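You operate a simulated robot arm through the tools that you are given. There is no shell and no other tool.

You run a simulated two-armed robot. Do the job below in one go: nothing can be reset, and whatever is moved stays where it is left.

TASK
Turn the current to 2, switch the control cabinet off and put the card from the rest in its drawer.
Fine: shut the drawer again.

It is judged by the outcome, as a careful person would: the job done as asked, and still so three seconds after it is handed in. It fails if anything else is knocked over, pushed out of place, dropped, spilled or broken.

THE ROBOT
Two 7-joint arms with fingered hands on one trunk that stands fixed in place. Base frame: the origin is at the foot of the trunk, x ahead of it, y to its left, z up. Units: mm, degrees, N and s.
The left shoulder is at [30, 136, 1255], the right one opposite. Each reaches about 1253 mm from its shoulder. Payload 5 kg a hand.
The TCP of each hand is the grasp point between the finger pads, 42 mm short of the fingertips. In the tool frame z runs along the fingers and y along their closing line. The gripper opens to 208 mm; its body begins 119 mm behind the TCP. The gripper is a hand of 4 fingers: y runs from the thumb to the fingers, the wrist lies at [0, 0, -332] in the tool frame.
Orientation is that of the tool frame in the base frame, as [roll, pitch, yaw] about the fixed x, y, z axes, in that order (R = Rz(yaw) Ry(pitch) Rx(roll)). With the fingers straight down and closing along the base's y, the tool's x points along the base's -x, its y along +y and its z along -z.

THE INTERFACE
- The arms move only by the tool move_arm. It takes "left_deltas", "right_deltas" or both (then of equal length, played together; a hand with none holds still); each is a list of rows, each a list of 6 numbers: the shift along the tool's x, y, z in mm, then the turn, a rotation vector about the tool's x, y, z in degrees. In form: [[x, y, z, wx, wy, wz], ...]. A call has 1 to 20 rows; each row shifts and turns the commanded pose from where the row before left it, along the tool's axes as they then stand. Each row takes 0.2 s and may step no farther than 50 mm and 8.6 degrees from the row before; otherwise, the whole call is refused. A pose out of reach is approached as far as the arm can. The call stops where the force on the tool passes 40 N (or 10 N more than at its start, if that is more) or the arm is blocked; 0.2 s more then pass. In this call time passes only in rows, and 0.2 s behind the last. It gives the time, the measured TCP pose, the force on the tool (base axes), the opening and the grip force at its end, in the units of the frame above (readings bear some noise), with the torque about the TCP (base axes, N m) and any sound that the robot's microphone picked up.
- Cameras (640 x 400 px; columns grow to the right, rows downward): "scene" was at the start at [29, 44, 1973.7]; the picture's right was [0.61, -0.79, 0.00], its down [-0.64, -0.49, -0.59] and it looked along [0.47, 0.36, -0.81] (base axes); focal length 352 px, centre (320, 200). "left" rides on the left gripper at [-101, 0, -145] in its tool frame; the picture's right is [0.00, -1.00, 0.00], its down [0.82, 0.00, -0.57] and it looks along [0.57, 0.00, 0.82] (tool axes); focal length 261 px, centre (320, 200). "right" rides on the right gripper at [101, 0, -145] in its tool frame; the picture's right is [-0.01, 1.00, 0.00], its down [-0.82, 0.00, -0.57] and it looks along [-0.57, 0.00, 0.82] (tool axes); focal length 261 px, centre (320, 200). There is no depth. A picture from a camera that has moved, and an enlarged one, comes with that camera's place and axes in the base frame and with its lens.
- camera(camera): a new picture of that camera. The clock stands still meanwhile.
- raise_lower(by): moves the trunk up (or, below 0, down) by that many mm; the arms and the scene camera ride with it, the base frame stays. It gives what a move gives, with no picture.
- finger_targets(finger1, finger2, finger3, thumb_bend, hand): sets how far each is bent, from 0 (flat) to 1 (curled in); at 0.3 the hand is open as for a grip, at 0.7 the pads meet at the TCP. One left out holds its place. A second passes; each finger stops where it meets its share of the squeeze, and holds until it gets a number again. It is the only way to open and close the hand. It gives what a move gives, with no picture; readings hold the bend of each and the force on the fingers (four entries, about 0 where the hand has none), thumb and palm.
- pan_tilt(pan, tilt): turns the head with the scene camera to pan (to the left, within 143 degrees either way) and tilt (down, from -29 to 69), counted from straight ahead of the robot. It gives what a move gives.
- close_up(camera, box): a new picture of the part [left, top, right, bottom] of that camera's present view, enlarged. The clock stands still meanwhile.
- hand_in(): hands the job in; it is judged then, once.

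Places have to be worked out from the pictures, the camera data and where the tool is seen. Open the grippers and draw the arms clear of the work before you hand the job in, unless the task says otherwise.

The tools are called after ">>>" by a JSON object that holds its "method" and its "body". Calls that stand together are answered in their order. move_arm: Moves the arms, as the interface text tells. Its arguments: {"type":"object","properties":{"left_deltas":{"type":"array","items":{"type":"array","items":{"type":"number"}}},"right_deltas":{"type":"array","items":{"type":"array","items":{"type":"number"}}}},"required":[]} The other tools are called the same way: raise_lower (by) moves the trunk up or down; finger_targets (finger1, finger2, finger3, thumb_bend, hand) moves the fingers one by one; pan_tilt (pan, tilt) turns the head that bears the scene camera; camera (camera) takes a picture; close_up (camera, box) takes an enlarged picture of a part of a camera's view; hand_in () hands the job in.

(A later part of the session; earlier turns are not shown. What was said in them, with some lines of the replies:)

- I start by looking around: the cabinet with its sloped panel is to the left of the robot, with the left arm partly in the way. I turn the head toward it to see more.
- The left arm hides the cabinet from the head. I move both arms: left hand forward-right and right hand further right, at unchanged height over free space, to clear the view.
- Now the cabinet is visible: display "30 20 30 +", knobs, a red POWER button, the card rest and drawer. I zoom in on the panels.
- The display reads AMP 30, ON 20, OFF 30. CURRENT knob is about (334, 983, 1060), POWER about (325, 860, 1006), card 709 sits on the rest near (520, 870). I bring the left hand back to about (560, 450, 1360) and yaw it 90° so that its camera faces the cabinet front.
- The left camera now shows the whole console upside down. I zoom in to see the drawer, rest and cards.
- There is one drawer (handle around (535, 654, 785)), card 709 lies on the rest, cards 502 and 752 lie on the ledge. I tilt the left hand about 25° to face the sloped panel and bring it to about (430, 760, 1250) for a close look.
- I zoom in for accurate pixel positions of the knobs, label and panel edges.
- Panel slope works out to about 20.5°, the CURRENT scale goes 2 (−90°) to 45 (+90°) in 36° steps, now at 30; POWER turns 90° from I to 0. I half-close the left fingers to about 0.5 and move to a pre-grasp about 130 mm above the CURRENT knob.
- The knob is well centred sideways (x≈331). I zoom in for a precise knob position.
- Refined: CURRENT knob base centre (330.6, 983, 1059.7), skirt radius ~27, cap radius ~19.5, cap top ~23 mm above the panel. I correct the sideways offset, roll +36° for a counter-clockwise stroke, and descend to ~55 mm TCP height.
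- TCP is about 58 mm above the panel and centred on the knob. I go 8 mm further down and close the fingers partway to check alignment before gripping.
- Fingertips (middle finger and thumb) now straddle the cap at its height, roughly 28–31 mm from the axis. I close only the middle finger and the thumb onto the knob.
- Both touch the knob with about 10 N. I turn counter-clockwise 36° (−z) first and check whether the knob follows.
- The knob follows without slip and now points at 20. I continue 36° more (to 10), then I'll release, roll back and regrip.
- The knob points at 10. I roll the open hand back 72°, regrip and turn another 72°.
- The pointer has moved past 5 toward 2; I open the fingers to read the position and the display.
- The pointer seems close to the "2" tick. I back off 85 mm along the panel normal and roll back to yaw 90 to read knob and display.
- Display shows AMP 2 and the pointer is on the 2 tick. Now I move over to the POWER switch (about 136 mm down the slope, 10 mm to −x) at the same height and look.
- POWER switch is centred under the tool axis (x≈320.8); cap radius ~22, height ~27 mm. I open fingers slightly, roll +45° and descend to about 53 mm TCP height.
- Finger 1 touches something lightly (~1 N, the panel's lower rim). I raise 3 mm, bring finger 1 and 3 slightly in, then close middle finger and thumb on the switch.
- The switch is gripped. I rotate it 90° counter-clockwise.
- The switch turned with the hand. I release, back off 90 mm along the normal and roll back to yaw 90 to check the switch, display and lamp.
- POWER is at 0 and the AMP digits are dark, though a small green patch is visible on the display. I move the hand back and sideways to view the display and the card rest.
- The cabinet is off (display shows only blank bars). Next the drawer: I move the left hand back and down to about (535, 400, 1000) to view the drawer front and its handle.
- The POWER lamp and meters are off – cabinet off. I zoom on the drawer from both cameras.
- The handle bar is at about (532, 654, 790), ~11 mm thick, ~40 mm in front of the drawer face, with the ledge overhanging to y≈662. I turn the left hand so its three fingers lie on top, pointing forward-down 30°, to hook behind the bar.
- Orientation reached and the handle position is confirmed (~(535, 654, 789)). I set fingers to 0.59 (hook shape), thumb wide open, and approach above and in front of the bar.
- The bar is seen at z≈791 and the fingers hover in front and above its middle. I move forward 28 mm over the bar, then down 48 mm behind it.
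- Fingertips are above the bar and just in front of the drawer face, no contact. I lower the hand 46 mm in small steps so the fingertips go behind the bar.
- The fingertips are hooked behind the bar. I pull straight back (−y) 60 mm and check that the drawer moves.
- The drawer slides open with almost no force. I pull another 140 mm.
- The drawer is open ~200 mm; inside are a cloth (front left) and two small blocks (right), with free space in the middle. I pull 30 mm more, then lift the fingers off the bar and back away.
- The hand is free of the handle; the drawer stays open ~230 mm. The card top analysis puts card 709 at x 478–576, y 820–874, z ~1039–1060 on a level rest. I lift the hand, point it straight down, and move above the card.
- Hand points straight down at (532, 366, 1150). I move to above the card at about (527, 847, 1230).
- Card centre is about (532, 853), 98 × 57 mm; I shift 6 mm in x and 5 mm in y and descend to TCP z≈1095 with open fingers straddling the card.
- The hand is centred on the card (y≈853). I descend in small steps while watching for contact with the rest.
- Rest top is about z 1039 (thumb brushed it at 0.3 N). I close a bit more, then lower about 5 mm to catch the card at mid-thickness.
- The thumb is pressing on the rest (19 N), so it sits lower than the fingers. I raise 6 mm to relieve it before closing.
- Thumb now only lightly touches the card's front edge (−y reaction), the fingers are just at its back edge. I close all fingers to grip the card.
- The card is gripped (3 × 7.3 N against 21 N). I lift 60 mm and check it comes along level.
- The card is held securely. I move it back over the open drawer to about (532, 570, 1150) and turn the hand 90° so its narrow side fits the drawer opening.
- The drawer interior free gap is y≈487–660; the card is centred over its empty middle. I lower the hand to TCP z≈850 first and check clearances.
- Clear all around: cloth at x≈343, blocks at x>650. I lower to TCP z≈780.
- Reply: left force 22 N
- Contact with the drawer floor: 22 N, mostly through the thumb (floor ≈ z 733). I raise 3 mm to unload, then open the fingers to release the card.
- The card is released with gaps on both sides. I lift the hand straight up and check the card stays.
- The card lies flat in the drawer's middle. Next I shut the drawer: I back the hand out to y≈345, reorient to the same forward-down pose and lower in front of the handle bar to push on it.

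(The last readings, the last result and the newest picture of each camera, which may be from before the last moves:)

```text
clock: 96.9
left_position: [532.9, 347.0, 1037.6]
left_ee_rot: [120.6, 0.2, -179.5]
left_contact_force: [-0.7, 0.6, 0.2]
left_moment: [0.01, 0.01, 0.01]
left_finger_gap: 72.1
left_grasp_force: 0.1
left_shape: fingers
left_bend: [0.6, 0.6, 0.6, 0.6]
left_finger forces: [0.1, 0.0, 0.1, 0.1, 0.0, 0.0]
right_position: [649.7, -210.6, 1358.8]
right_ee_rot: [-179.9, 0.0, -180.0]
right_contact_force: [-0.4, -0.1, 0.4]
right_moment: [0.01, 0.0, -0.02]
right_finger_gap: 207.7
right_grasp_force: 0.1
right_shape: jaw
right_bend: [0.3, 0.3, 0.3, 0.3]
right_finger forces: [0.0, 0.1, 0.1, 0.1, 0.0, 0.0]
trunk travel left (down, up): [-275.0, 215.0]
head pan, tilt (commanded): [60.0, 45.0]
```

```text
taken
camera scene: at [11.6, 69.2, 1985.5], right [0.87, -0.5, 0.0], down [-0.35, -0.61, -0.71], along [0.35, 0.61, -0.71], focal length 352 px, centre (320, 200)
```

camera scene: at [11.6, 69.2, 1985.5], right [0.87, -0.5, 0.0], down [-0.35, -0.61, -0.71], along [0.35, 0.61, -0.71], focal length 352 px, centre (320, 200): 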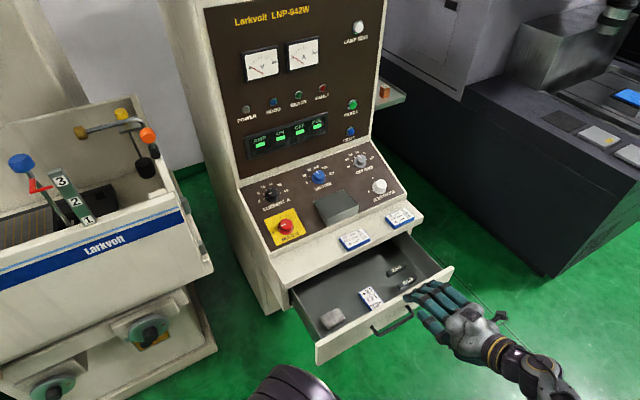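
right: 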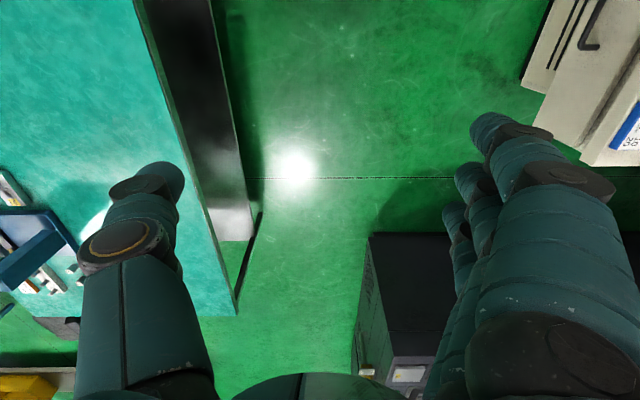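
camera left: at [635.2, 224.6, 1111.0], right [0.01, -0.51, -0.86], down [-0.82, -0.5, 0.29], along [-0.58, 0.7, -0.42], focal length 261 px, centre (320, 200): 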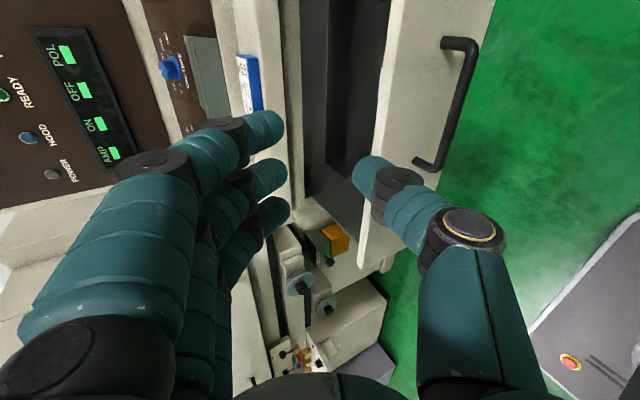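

The scene shows the card in the drawer and the rest empty. I lower the hand to about (533, 330, 767), in front of the handle bar.

>>> {"method": "move_arm", "body": {"left_deltas": [[0, -24.1, 12.2, 0, 0, 0], [0, -24.1, 12.2, 0, 0, 0], [0, -24.1, 12.2, 0, 0, 0], [0, -24.1, 12.2, 0, 0, 0], [0, -24.1, 12.2, 0, 0, 0], [0, -24.1, 12.2, 0, 0, 0], [0, -24.1, 12.2, 0, 0, 0], [0, -24.1, 12.2, 0, 0, 0], [0, -24.1, 12.2, 0, 0, 0], [0, -24.1, 12.2, 0, 0, 0]]}}

>>> {"method": "camera", "body": {"camera": "left"}}

>>> {"method": "close_up", "body": {"camera": "scene", "box": [300, 220, 500, 380]}}

```text
clock: 99.1
left_position: [534.2, 332.3, 766.4]
left_ee_rot: [120.5, 0.1, -179.6]
left_contact_force: [1.2, 0.5, 0.0]
left_moment: [0.01, 0.05, 0.07]
left_finger_gap: 71.9
left_grasp_force: 0.2
left_shape: fingers
left_bend: [0.6, 0.6, 0.6, 0.6]
left_finger forces: [0.0, 0.1, 0.0, 0.1, 0.1, 0.0]
right_position: [650.5, -210.0, 1356.9]
right_ee_rot: [-180.0, 0.0, -180.0]
right_contact_force: [1.8, 0.5, -0.1]
right_moment: [-0.04, 0.04, -0.02]
right_finger_gap: 207.5
right_grasp_force: 0.0
right_shape: jaw
right_bend: [0.3, 0.3, 0.3, 0.3]
right_finger forces: [0.0, 0.0, 0.1, 0.0, 0.0, 0.0]
trunk travel left (down, up): [-275.0, 215.0]
head pan, tilt (commanded): [60.0, 45.0]
```

```text
taken
camera left: at [635.9, 208.9, 840.9], right [0.01, -0.51, -0.86], down [-0.82, -0.5, 0.29], along [-0.58, 0.7, -0.42], focal length 261 px, centre (320, 200)
```

left: 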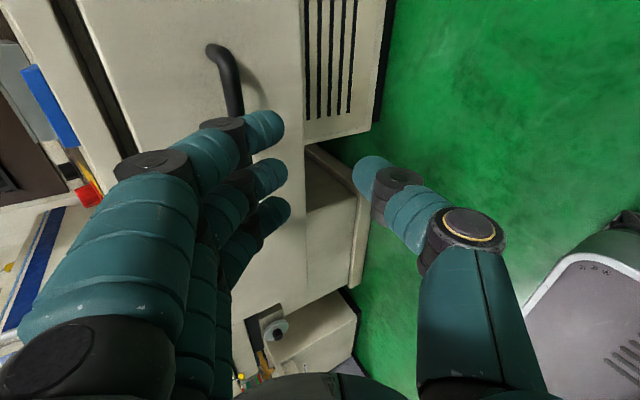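

```text
2.50 times, centred on (400, 300) of scene
camera zoom: at [12.4, 69.6, 1985.4], right [0.87, -0.5, 0.0], down [-0.35, -0.61, -0.71], along [0.35, 0.61, -0.71], focal length 881 px, centre (120, -50)
```

zoom: 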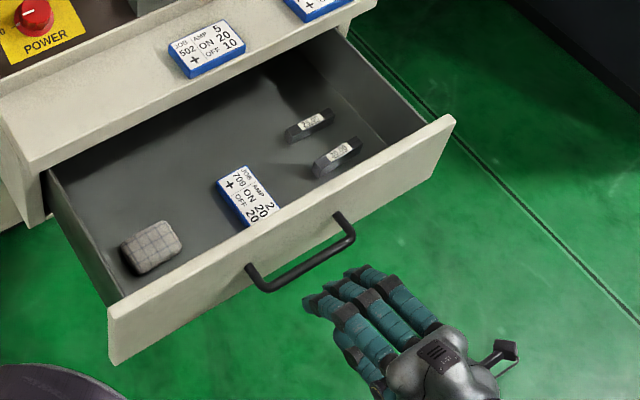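

The fingers are just in front of the bar. I push forward slowly (8 mm per step, 160 mm) and watch the force.

>>> {"method": "move_arm", "body": {"left_deltas": [[0, 4.07, 6.89, 0, 0, 0], [0, 4.07, 6.89, 0, 0, 0], [0, 4.07, 6.89, 0, 0, 0], [0, 4.07, 6.89, 0, 0, 0], [0, 4.07, 6.89, 0, 0, 0], [0, 4.07, 6.89, 0, 0, 0], [0, 4.07, 6.89, 0, 0, 0], [0, 4.07, 6.89, 0, 0, 0], [0, 4.07, 6.89, 0, 0, 0], [0, 4.07, 6.89, 0, 0, 0], [0, 4.07, 6.89, 0, 0, 0], [0, 4.07, 6.89, 0, 0, 0], [0, 4.07, 6.89, 0, 0, 0], [0, 4.07, 6.89, 0, 0, 0], [0, 4.07, 6.89, 0, 0, 0], [0, 4.07, 6.89, 0, 0, 0], [0, 4.07, 6.89, 0, 0, 0], [0, 4.07, 6.89, 0, 0, 0], [0, 4.07, 6.89, 0, 0, 0], [0, 4.07, 6.89, 0, 0, 0]]}}

>>> {"method": "camera", "body": {"camera": "scene"}}

>>> {"method": "close_up", "body": {"camera": "scene", "box": [260, 200, 460, 360]}}

```text
clock: 103.3
left_position: [532.0, 491.2, 768.0]
left_ee_rot: [120.6, 0.2, -179.4]
left_contact_force: [-0.3, -1.5, -0.5]
left_moment: [-0.04, -0.01, 0.03]
left_finger_gap: 70.6
left_grasp_force: 1.2
left_shape: fingers
left_bend: [0.61, 0.6, 0.6, 0.6]
left_finger forces: [0.5, 0.5, 0.5, 0.0, 0.0, 0.1]
right_position: [650.3, -210.5, 1357.9]
right_ee_rot: [180.0, 0.0, 180.0]
right_contact_force: [0.1, -0.5, -0.1]
right_moment: [-0.02, 0.0, -0.03]
right_finger_gap: 207.9
right_grasp_force: 0.1
right_shape: jaw
right_bend: [0.3, 0.3, 0.3, 0.3]
right_finger forces: [0.0, 0.1, 0.1, 0.1, 0.0, 0.0]
trunk travel left (down, up): [-275.0, 215.0]
head pan, tilt (commanded): [60.0, 45.0]
```

```text
taken
camera scene: at [11.7, 69.6, 1985.5], right [0.87, -0.5, 0.0], down [-0.35, -0.61, -0.71], along [0.35, 0.61, -0.71], focal length 352 px, centre (320, 200)
```

scene: 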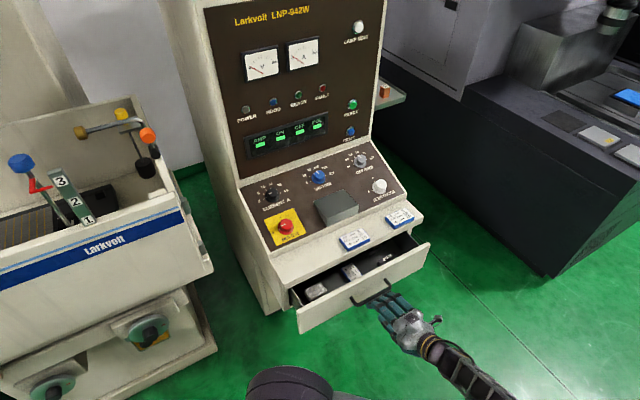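

```text
2.50 times, centred on (360, 280) of scene
camera zoom: at [11.7, 69.6, 1985.5], right [0.87, -0.5, 0.0], down [-0.35, -0.61, -0.71], along [0.35, 0.61, -0.71], focal length 881 px, centre (220, 0)
```

zoom: 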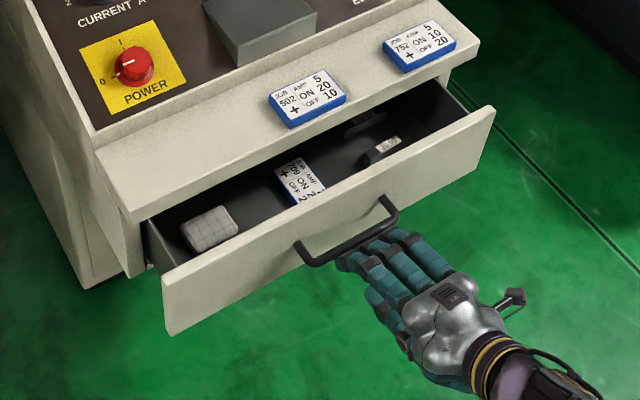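

The drawer is closing smoothly with 1.5 N. I push another 88 mm.

>>> {"method": "move_arm", "body": {"left_deltas": [[0, 4.07, 6.89, 0, 0, 0], [0, 4.07, 6.89, 0, 0, 0], [0, 4.07, 6.89, 0, 0, 0], [0, 4.07, 6.89, 0, 0, 0], [0, 4.07, 6.89, 0, 0, 0], [0, 4.07, 6.89, 0, 0, 0], [0, 4.07, 6.89, 0, 0, 0], [0, 4.07, 6.89, 0, 0, 0], [0, 4.07, 6.89, 0, 0, 0], [0, 4.07, 6.89, 0, 0, 0], [0, 4.07, 6.89, 0, 0, 0]]}}

>>> {"method": "close_up", "body": {"camera": "scene", "box": [260, 200, 460, 360]}}

>>> {"method": "camera", "body": {"camera": "left"}}

```text
clock: 105.7
left_position: [531.0, 579.8, 767.2]
left_ee_rot: [120.5, 0.1, -179.5]
left_contact_force: [0.5, -1.7, -0.2]
left_moment: [0.03, -0.01, 0.04]
left_finger_gap: 70.1
left_grasp_force: 0.7
left_shape: fingers
left_bend: [0.6, 0.6, 0.6, 0.6]
left_finger forces: [0.5, 0.5, 0.5, 0.0, 0.0, 0.0]
right_position: [650.3, -210.3, 1358.2]
right_ee_rot: [179.9, 0.1, -179.9]
right_contact_force: [0.3, 0.7, 0.3]
right_moment: [0.02, 0.01, -0.01]
right_finger_gap: 207.8
right_grasp_force: 0.0
right_shape: jaw
right_bend: [0.3, 0.3, 0.3, 0.3]
right_finger forces: [0.1, 0.0, 0.1, 0.0, 0.0, 0.0]
trunk travel left (down, up): [-275.0, 215.0]
head pan, tilt (commanded): [60.0, 45.0]
```

```text
2.50 times, centred on (360, 280) of scene
camera zoom: at [11.6, 69.5, 1985.5], right [0.87, -0.5, 0.0], down [-0.35, -0.61, -0.71], along [0.35, 0.61, -0.71], focal length 881 px, centre (220, 0)
```

zoom: 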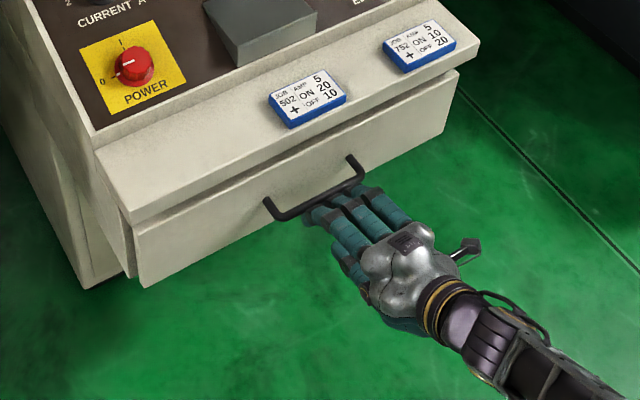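

```text
taken
camera left: at [632.9, 456.8, 842.0], right [0.01, -0.51, -0.86], down [-0.82, -0.5, 0.29], along [-0.58, 0.7, -0.42], focal length 261 px, centre (320, 200)
```

left: 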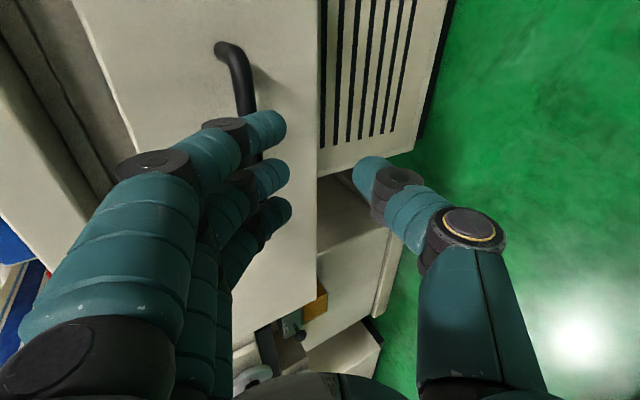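

Nearly shut. I push on in 3 mm steps until the force rises at the stop.

>>> {"method": "move_arm", "body": {"left_deltas": [[0, 1.53, 2.58, 0, 0, 0], [0, 1.53, 2.58, 0, 0, 0], [0, 1.53, 2.58, 0, 0, 0], [0, 1.53, 2.58, 0, 0, 0]]}}

>>> {"method": "move_arm", "body": {"left_deltas": [[0, 1.53, 2.58, 0, 0, 0], [0, 1.53, 2.58, 0, 0, 0]]}}

>>> {"method": "close_up", "body": {"camera": "scene", "box": [260, 200, 460, 360]}}

```text
clock: 106.7
left_position: [533.5, 591.0, 766.7]
left_ee_rot: [120.6, 0.1, -179.6]
left_contact_force: [-0.3, -11.8, -1.4]
left_moment: [0.14, 0.03, 0.04]
left_finger_gap: 68.0
left_grasp_force: 5.3
left_shape: fingers
left_bend: [0.62, 0.62, 0.62, 0.6]
left_finger forces: [3.8, 3.9, 3.9, 0.1, 0.0, 0.0]
right_position: [650.8, -211.1, 1358.1]
right_ee_rot: [-180.0, 0.0, 180.0]
right_contact_force: [0.4, 0.0, -0.5]
right_moment: [0.01, 0.0, -0.01]
right_finger_gap: 207.8
right_grasp_force: 0.0
right_shape: jaw
right_bend: [0.3, 0.3, 0.3, 0.3]
right_finger forces: [0.0, 0.1, 0.1, 0.0, 0.0, 0.1]
trunk travel left (down, up): [-275.0, 215.0]
head pan, tilt (commanded): [60.0, 45.0]
```

```text
clock: 107.3
left_position: [532.2, 595.7, 768.0]
left_ee_rot: [120.4, 0.0, -179.8]
left_contact_force: [-0.1, -30.2, 0.3]
left_moment: [0.58, -0.02, 0.02]
left_finger_gap: 63.9
left_grasp_force: 14.8
left_shape: fingers
left_bend: [0.63, 0.63, 0.64, 0.6]
left_finger forces: [9.6, 9.6, 9.7, 0.0, 0.0, 0.0]
right_position: [651.0, -213.5, 1357.2]
right_ee_rot: [179.9, -0.1, 179.9]
right_contact_force: [0.0, 0.0, -0.1]
right_moment: [-0.02, 0.0, 0.0]
right_finger_gap: 207.9
right_grasp_force: 0.0
right_shape: jaw
right_bend: [0.3, 0.3, 0.3, 0.3]
right_finger forces: [0.1, 0.1, 0.1, 0.0, 0.0, 0.0]
trunk travel left (down, up): [-275.0, 215.0]
head pan, tilt (commanded): [60.0, 45.0]
```

```text
2.50 times, centred on (360, 280) of scene
camera zoom: at [11.7, 66.4, 1985.5], right [0.87, -0.5, 0.0], down [-0.35, -0.61, -0.71], along [0.35, 0.61, -0.71], focal length 881 px, centre (220, 0)
```

zoom: 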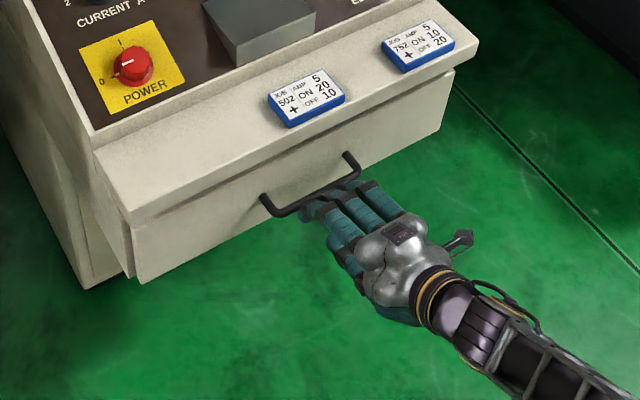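

The force rose to 30 N at the stop, so the drawer is shut. I back the hand straight away from the handle and check.

>>> {"method": "move_arm", "body": {"left_deltas": [[0, -5, -8.6, 0, 0, 0], [0, -10, -17.2, 0, 0, 0], [0, -10, -17.2, 0, 0, 0], [0, -10, -17.2, 0, 0, 0], [0, -10, -17.2, 0, 0, 0], [0, -10, -17.2, 0, 0, 0], [0, -10, -17.2, 0, 0, 0], [0, -10, -17.2, 0, 0, 0], [0, -10, -17.2, 0, 0, 0]]}}

>>> {"method": "camera", "body": {"camera": "scene"}}

>>> {"method": "close_up", "body": {"camera": "scene", "box": [240, 160, 440, 320]}}

>>> {"method": "camera", "body": {"camera": "left"}}

```text
clock: 109.3
left_position: [532.6, 428.5, 768.1]
left_ee_rot: [120.5, 0.1, -179.6]
left_contact_force: [-1.3, 0.3, 0.0]
left_moment: [-0.01, -0.01, 0.0]
left_finger_gap: 71.1
left_grasp_force: 0.0
left_shape: fingers
left_bend: [0.6, 0.6, 0.6, 0.6]
left_finger forces: [0.1, 0.0, 0.0, 0.1, 0.0, 0.0]
right_position: [650.7, -211.3, 1357.7]
right_ee_rot: [180.0, 0.1, 180.0]
right_contact_force: [-0.4, -1.6, 0.0]
right_moment: [0.03, -0.02, 0.02]
right_finger_gap: 208.0
right_grasp_force: 0.0
right_shape: jaw
right_bend: [0.3, 0.3, 0.3, 0.3]
right_finger forces: [0.0, 0.0, 0.0, 0.0, 0.1, 0.1]
trunk travel left (down, up): [-275.0, 215.0]
head pan, tilt (commanded): [60.0, 45.0]
```

```text
taken
camera scene: at [11.4, 68.5, 1985.5], right [0.87, -0.5, 0.0], down [-0.35, -0.61, -0.71], along [0.35, 0.61, -0.71], focal length 352 px, centre (320, 200)
```

scene: 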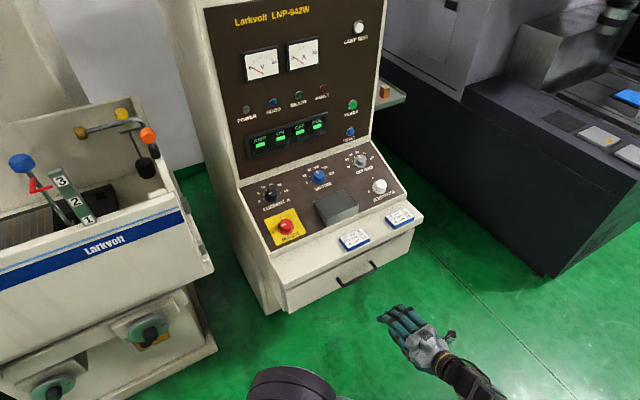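

```text
2.50 times, centred on (340, 240) of scene
camera zoom: at [11.4, 68.5, 1985.5], right [0.87, -0.5, 0.0], down [-0.35, -0.61, -0.71], along [0.35, 0.61, -0.71], focal length 881 px, centre (270, 100)
```

zoom: 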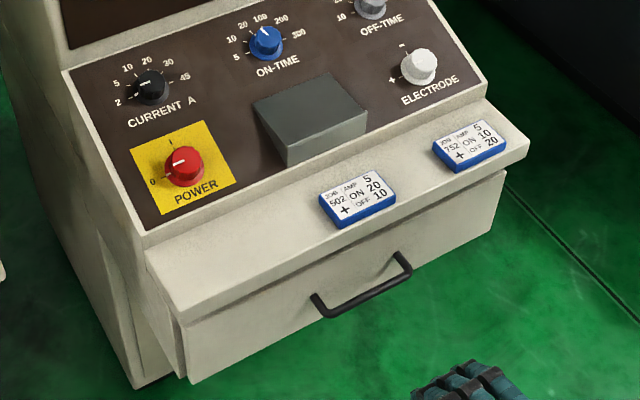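

```text
taken
camera left: at [635.3, 305.4, 842.7], right [0.01, -0.51, -0.86], down [-0.82, -0.5, 0.29], along [-0.58, 0.7, -0.42], focal length 261 px, centre (320, 200)
```

left: 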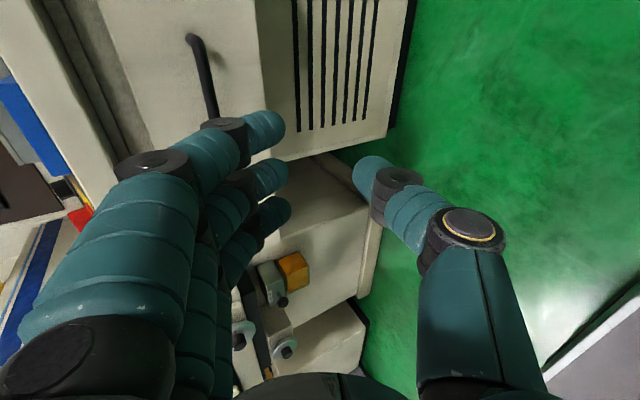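

The drawer is flush again (same image position as originally), POWER at 0, CURRENT at 2, the rest is empty, other cards untouched. I open the left hand and retreat it up and away from the cabinet.

>>> {"method": "move_arm", "body": {"left_deltas": [[0, 20, -30, 0, 0, 0], [0, 25, -25, 0, 0, 0], [0, 25, -18, 0, 0, 0], [0, 30, -18, 0, 0, 0], [0, 30, -18, 0, 0, 0], [0, 30, -18, 0, 0, 0], [0, 30, -18, 0, 0, 0], [0, 30, -18, 0, 0, 0], [0, 30, -18, 0, 0, 0], [0, 30, -18, 0, 0, 0], [0, 30, -18, 0, 0, 0], [0, 30, -18, 0, 0, 0], [0, 0, 0, 8.5, 0, 0], [0, 0, 0, 8.5, 0, 0], [0, 0, 0, 8.5, 0, 0], [0, 0, 0, 8.5, 0, 0], [0, 0, 0, 8.5, 0, 0], [0, 0, 0, 8.5, 0, 0], [0, 0, 0, 8.5, 0, 0]]}}

>>> {"method": "finger_targets", "body": {"hand": "left", "finger1": 0.3, "finger2": 0.3, "finger3": 0.3, "thumb_bend": 0.3}}

>>> {"method": "camera", "body": {"camera": "scene"}}

>>> {"method": "camera", "body": {"camera": "left"}}

```text
clock: 113.3
left_position: [533.7, 401.5, 1181.0]
left_ee_rot: [-179.8, 0.1, -179.6]
left_contact_force: [1.0, 0.0, -0.1]
left_moment: [-0.08, 0.01, 0.0]
left_finger_gap: 71.0
left_grasp_force: 0.1
left_shape: fingers
left_bend: [0.6, 0.6, 0.6, 0.6]
left_finger forces: [0.0, 0.0, 0.0, 0.1, 0.0, 0.0]
right_position: [649.5, -208.0, 1357.5]
right_ee_rot: [-180.0, 0.0, 180.0]
right_contact_force: [0.6, 2.3, 0.7]
right_moment: [-0.24, 0.01, 0.0]
right_finger_gap: 208.0
right_grasp_force: 0.1
right_shape: jaw
right_bend: [0.3, 0.3, 0.3, 0.3]
right_finger forces: [0.0, 0.0, 0.0, 0.0, 0.1, 0.0]
trunk travel left (down, up): [-275.0, 215.0]
head pan, tilt (commanded): [60.0, 45.0]
```

```text
clock: 114.3
left_position: [533.4, 399.7, 1181.4]
left_ee_rot: [180.0, 0.1, -179.5]
left_contact_force: [-0.2, -0.5, -0.4]
left_moment: [-0.02, -0.01, 0.03]
left_finger_gap: 223.4
left_grasp_force: 0.2
left_shape: fingers
left_bend: [0.3, 0.3, 0.3, 0.3]
left_finger forces: [0.0, 0.1, 0.0, 0.0, 0.0, 0.0]
right_position: [649.5, -210.0, 1357.1]
right_ee_rot: [180.0, 0.1, 180.0]
right_contact_force: [-0.2, 0.7, -0.2]
right_moment: [-0.05, 0.01, -0.02]
right_finger_gap: 207.6
right_grasp_force: 0.0
right_shape: jaw
right_bend: [0.3, 0.3, 0.3, 0.3]
right_finger forces: [0.0, 0.0, 0.0, 0.1, 0.0, 0.1]
trunk travel left (down, up): [-275.0, 215.0]
head pan, tilt (commanded): [60.0, 45.0]
```

```text
taken
camera scene: at [11.4, 70.0, 1985.4], right [0.87, -0.5, 0.0], down [-0.35, -0.61, -0.71], along [0.35, 0.61, -0.71], focal length 352 px, centre (320, 200)
```

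scene: 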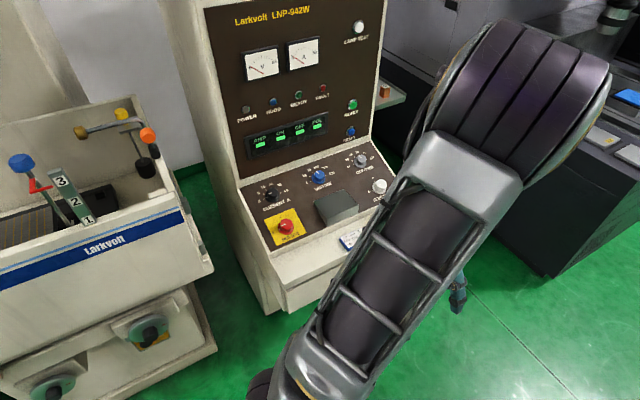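

```text
taken
camera left: at [633.1, 401.0, 1326.6], right [0.01, -1.0, 0.0], down [-0.82, -0.01, 0.57], along [-0.57, -0.01, -0.82], focal length 261 px, centre (320, 200)
```

left: 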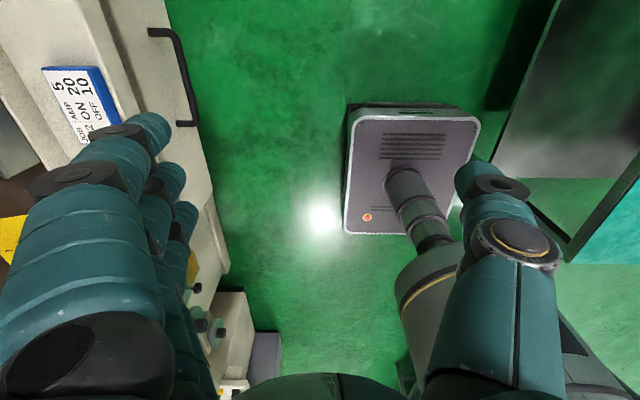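

Both hands are open and clear, the drawer is shut with card 709 inside, the cabinet is off and CURRENT is at 2. I hand the job in.

>>> {"method": "hand_in", "body": {}}

```text
The job is handed in.
```

The job is finished and handed in:

- **Current:** the knob is at 2. The display read AMP 2 before I switched off.
- **Control cabinet:** the POWER switch is at 0. The POWER lamp is out and the meters read zero; the display still shows four blank bars with no values.
- **Card:** card 709 from the rest is lying flat in the middle of the drawer. The drawer is shut again, pushed to its stop, and sits where it did at the start.

The other two cards, the cloth and the two small blocks were not touched. Both hands are open and clear of the cabinet.
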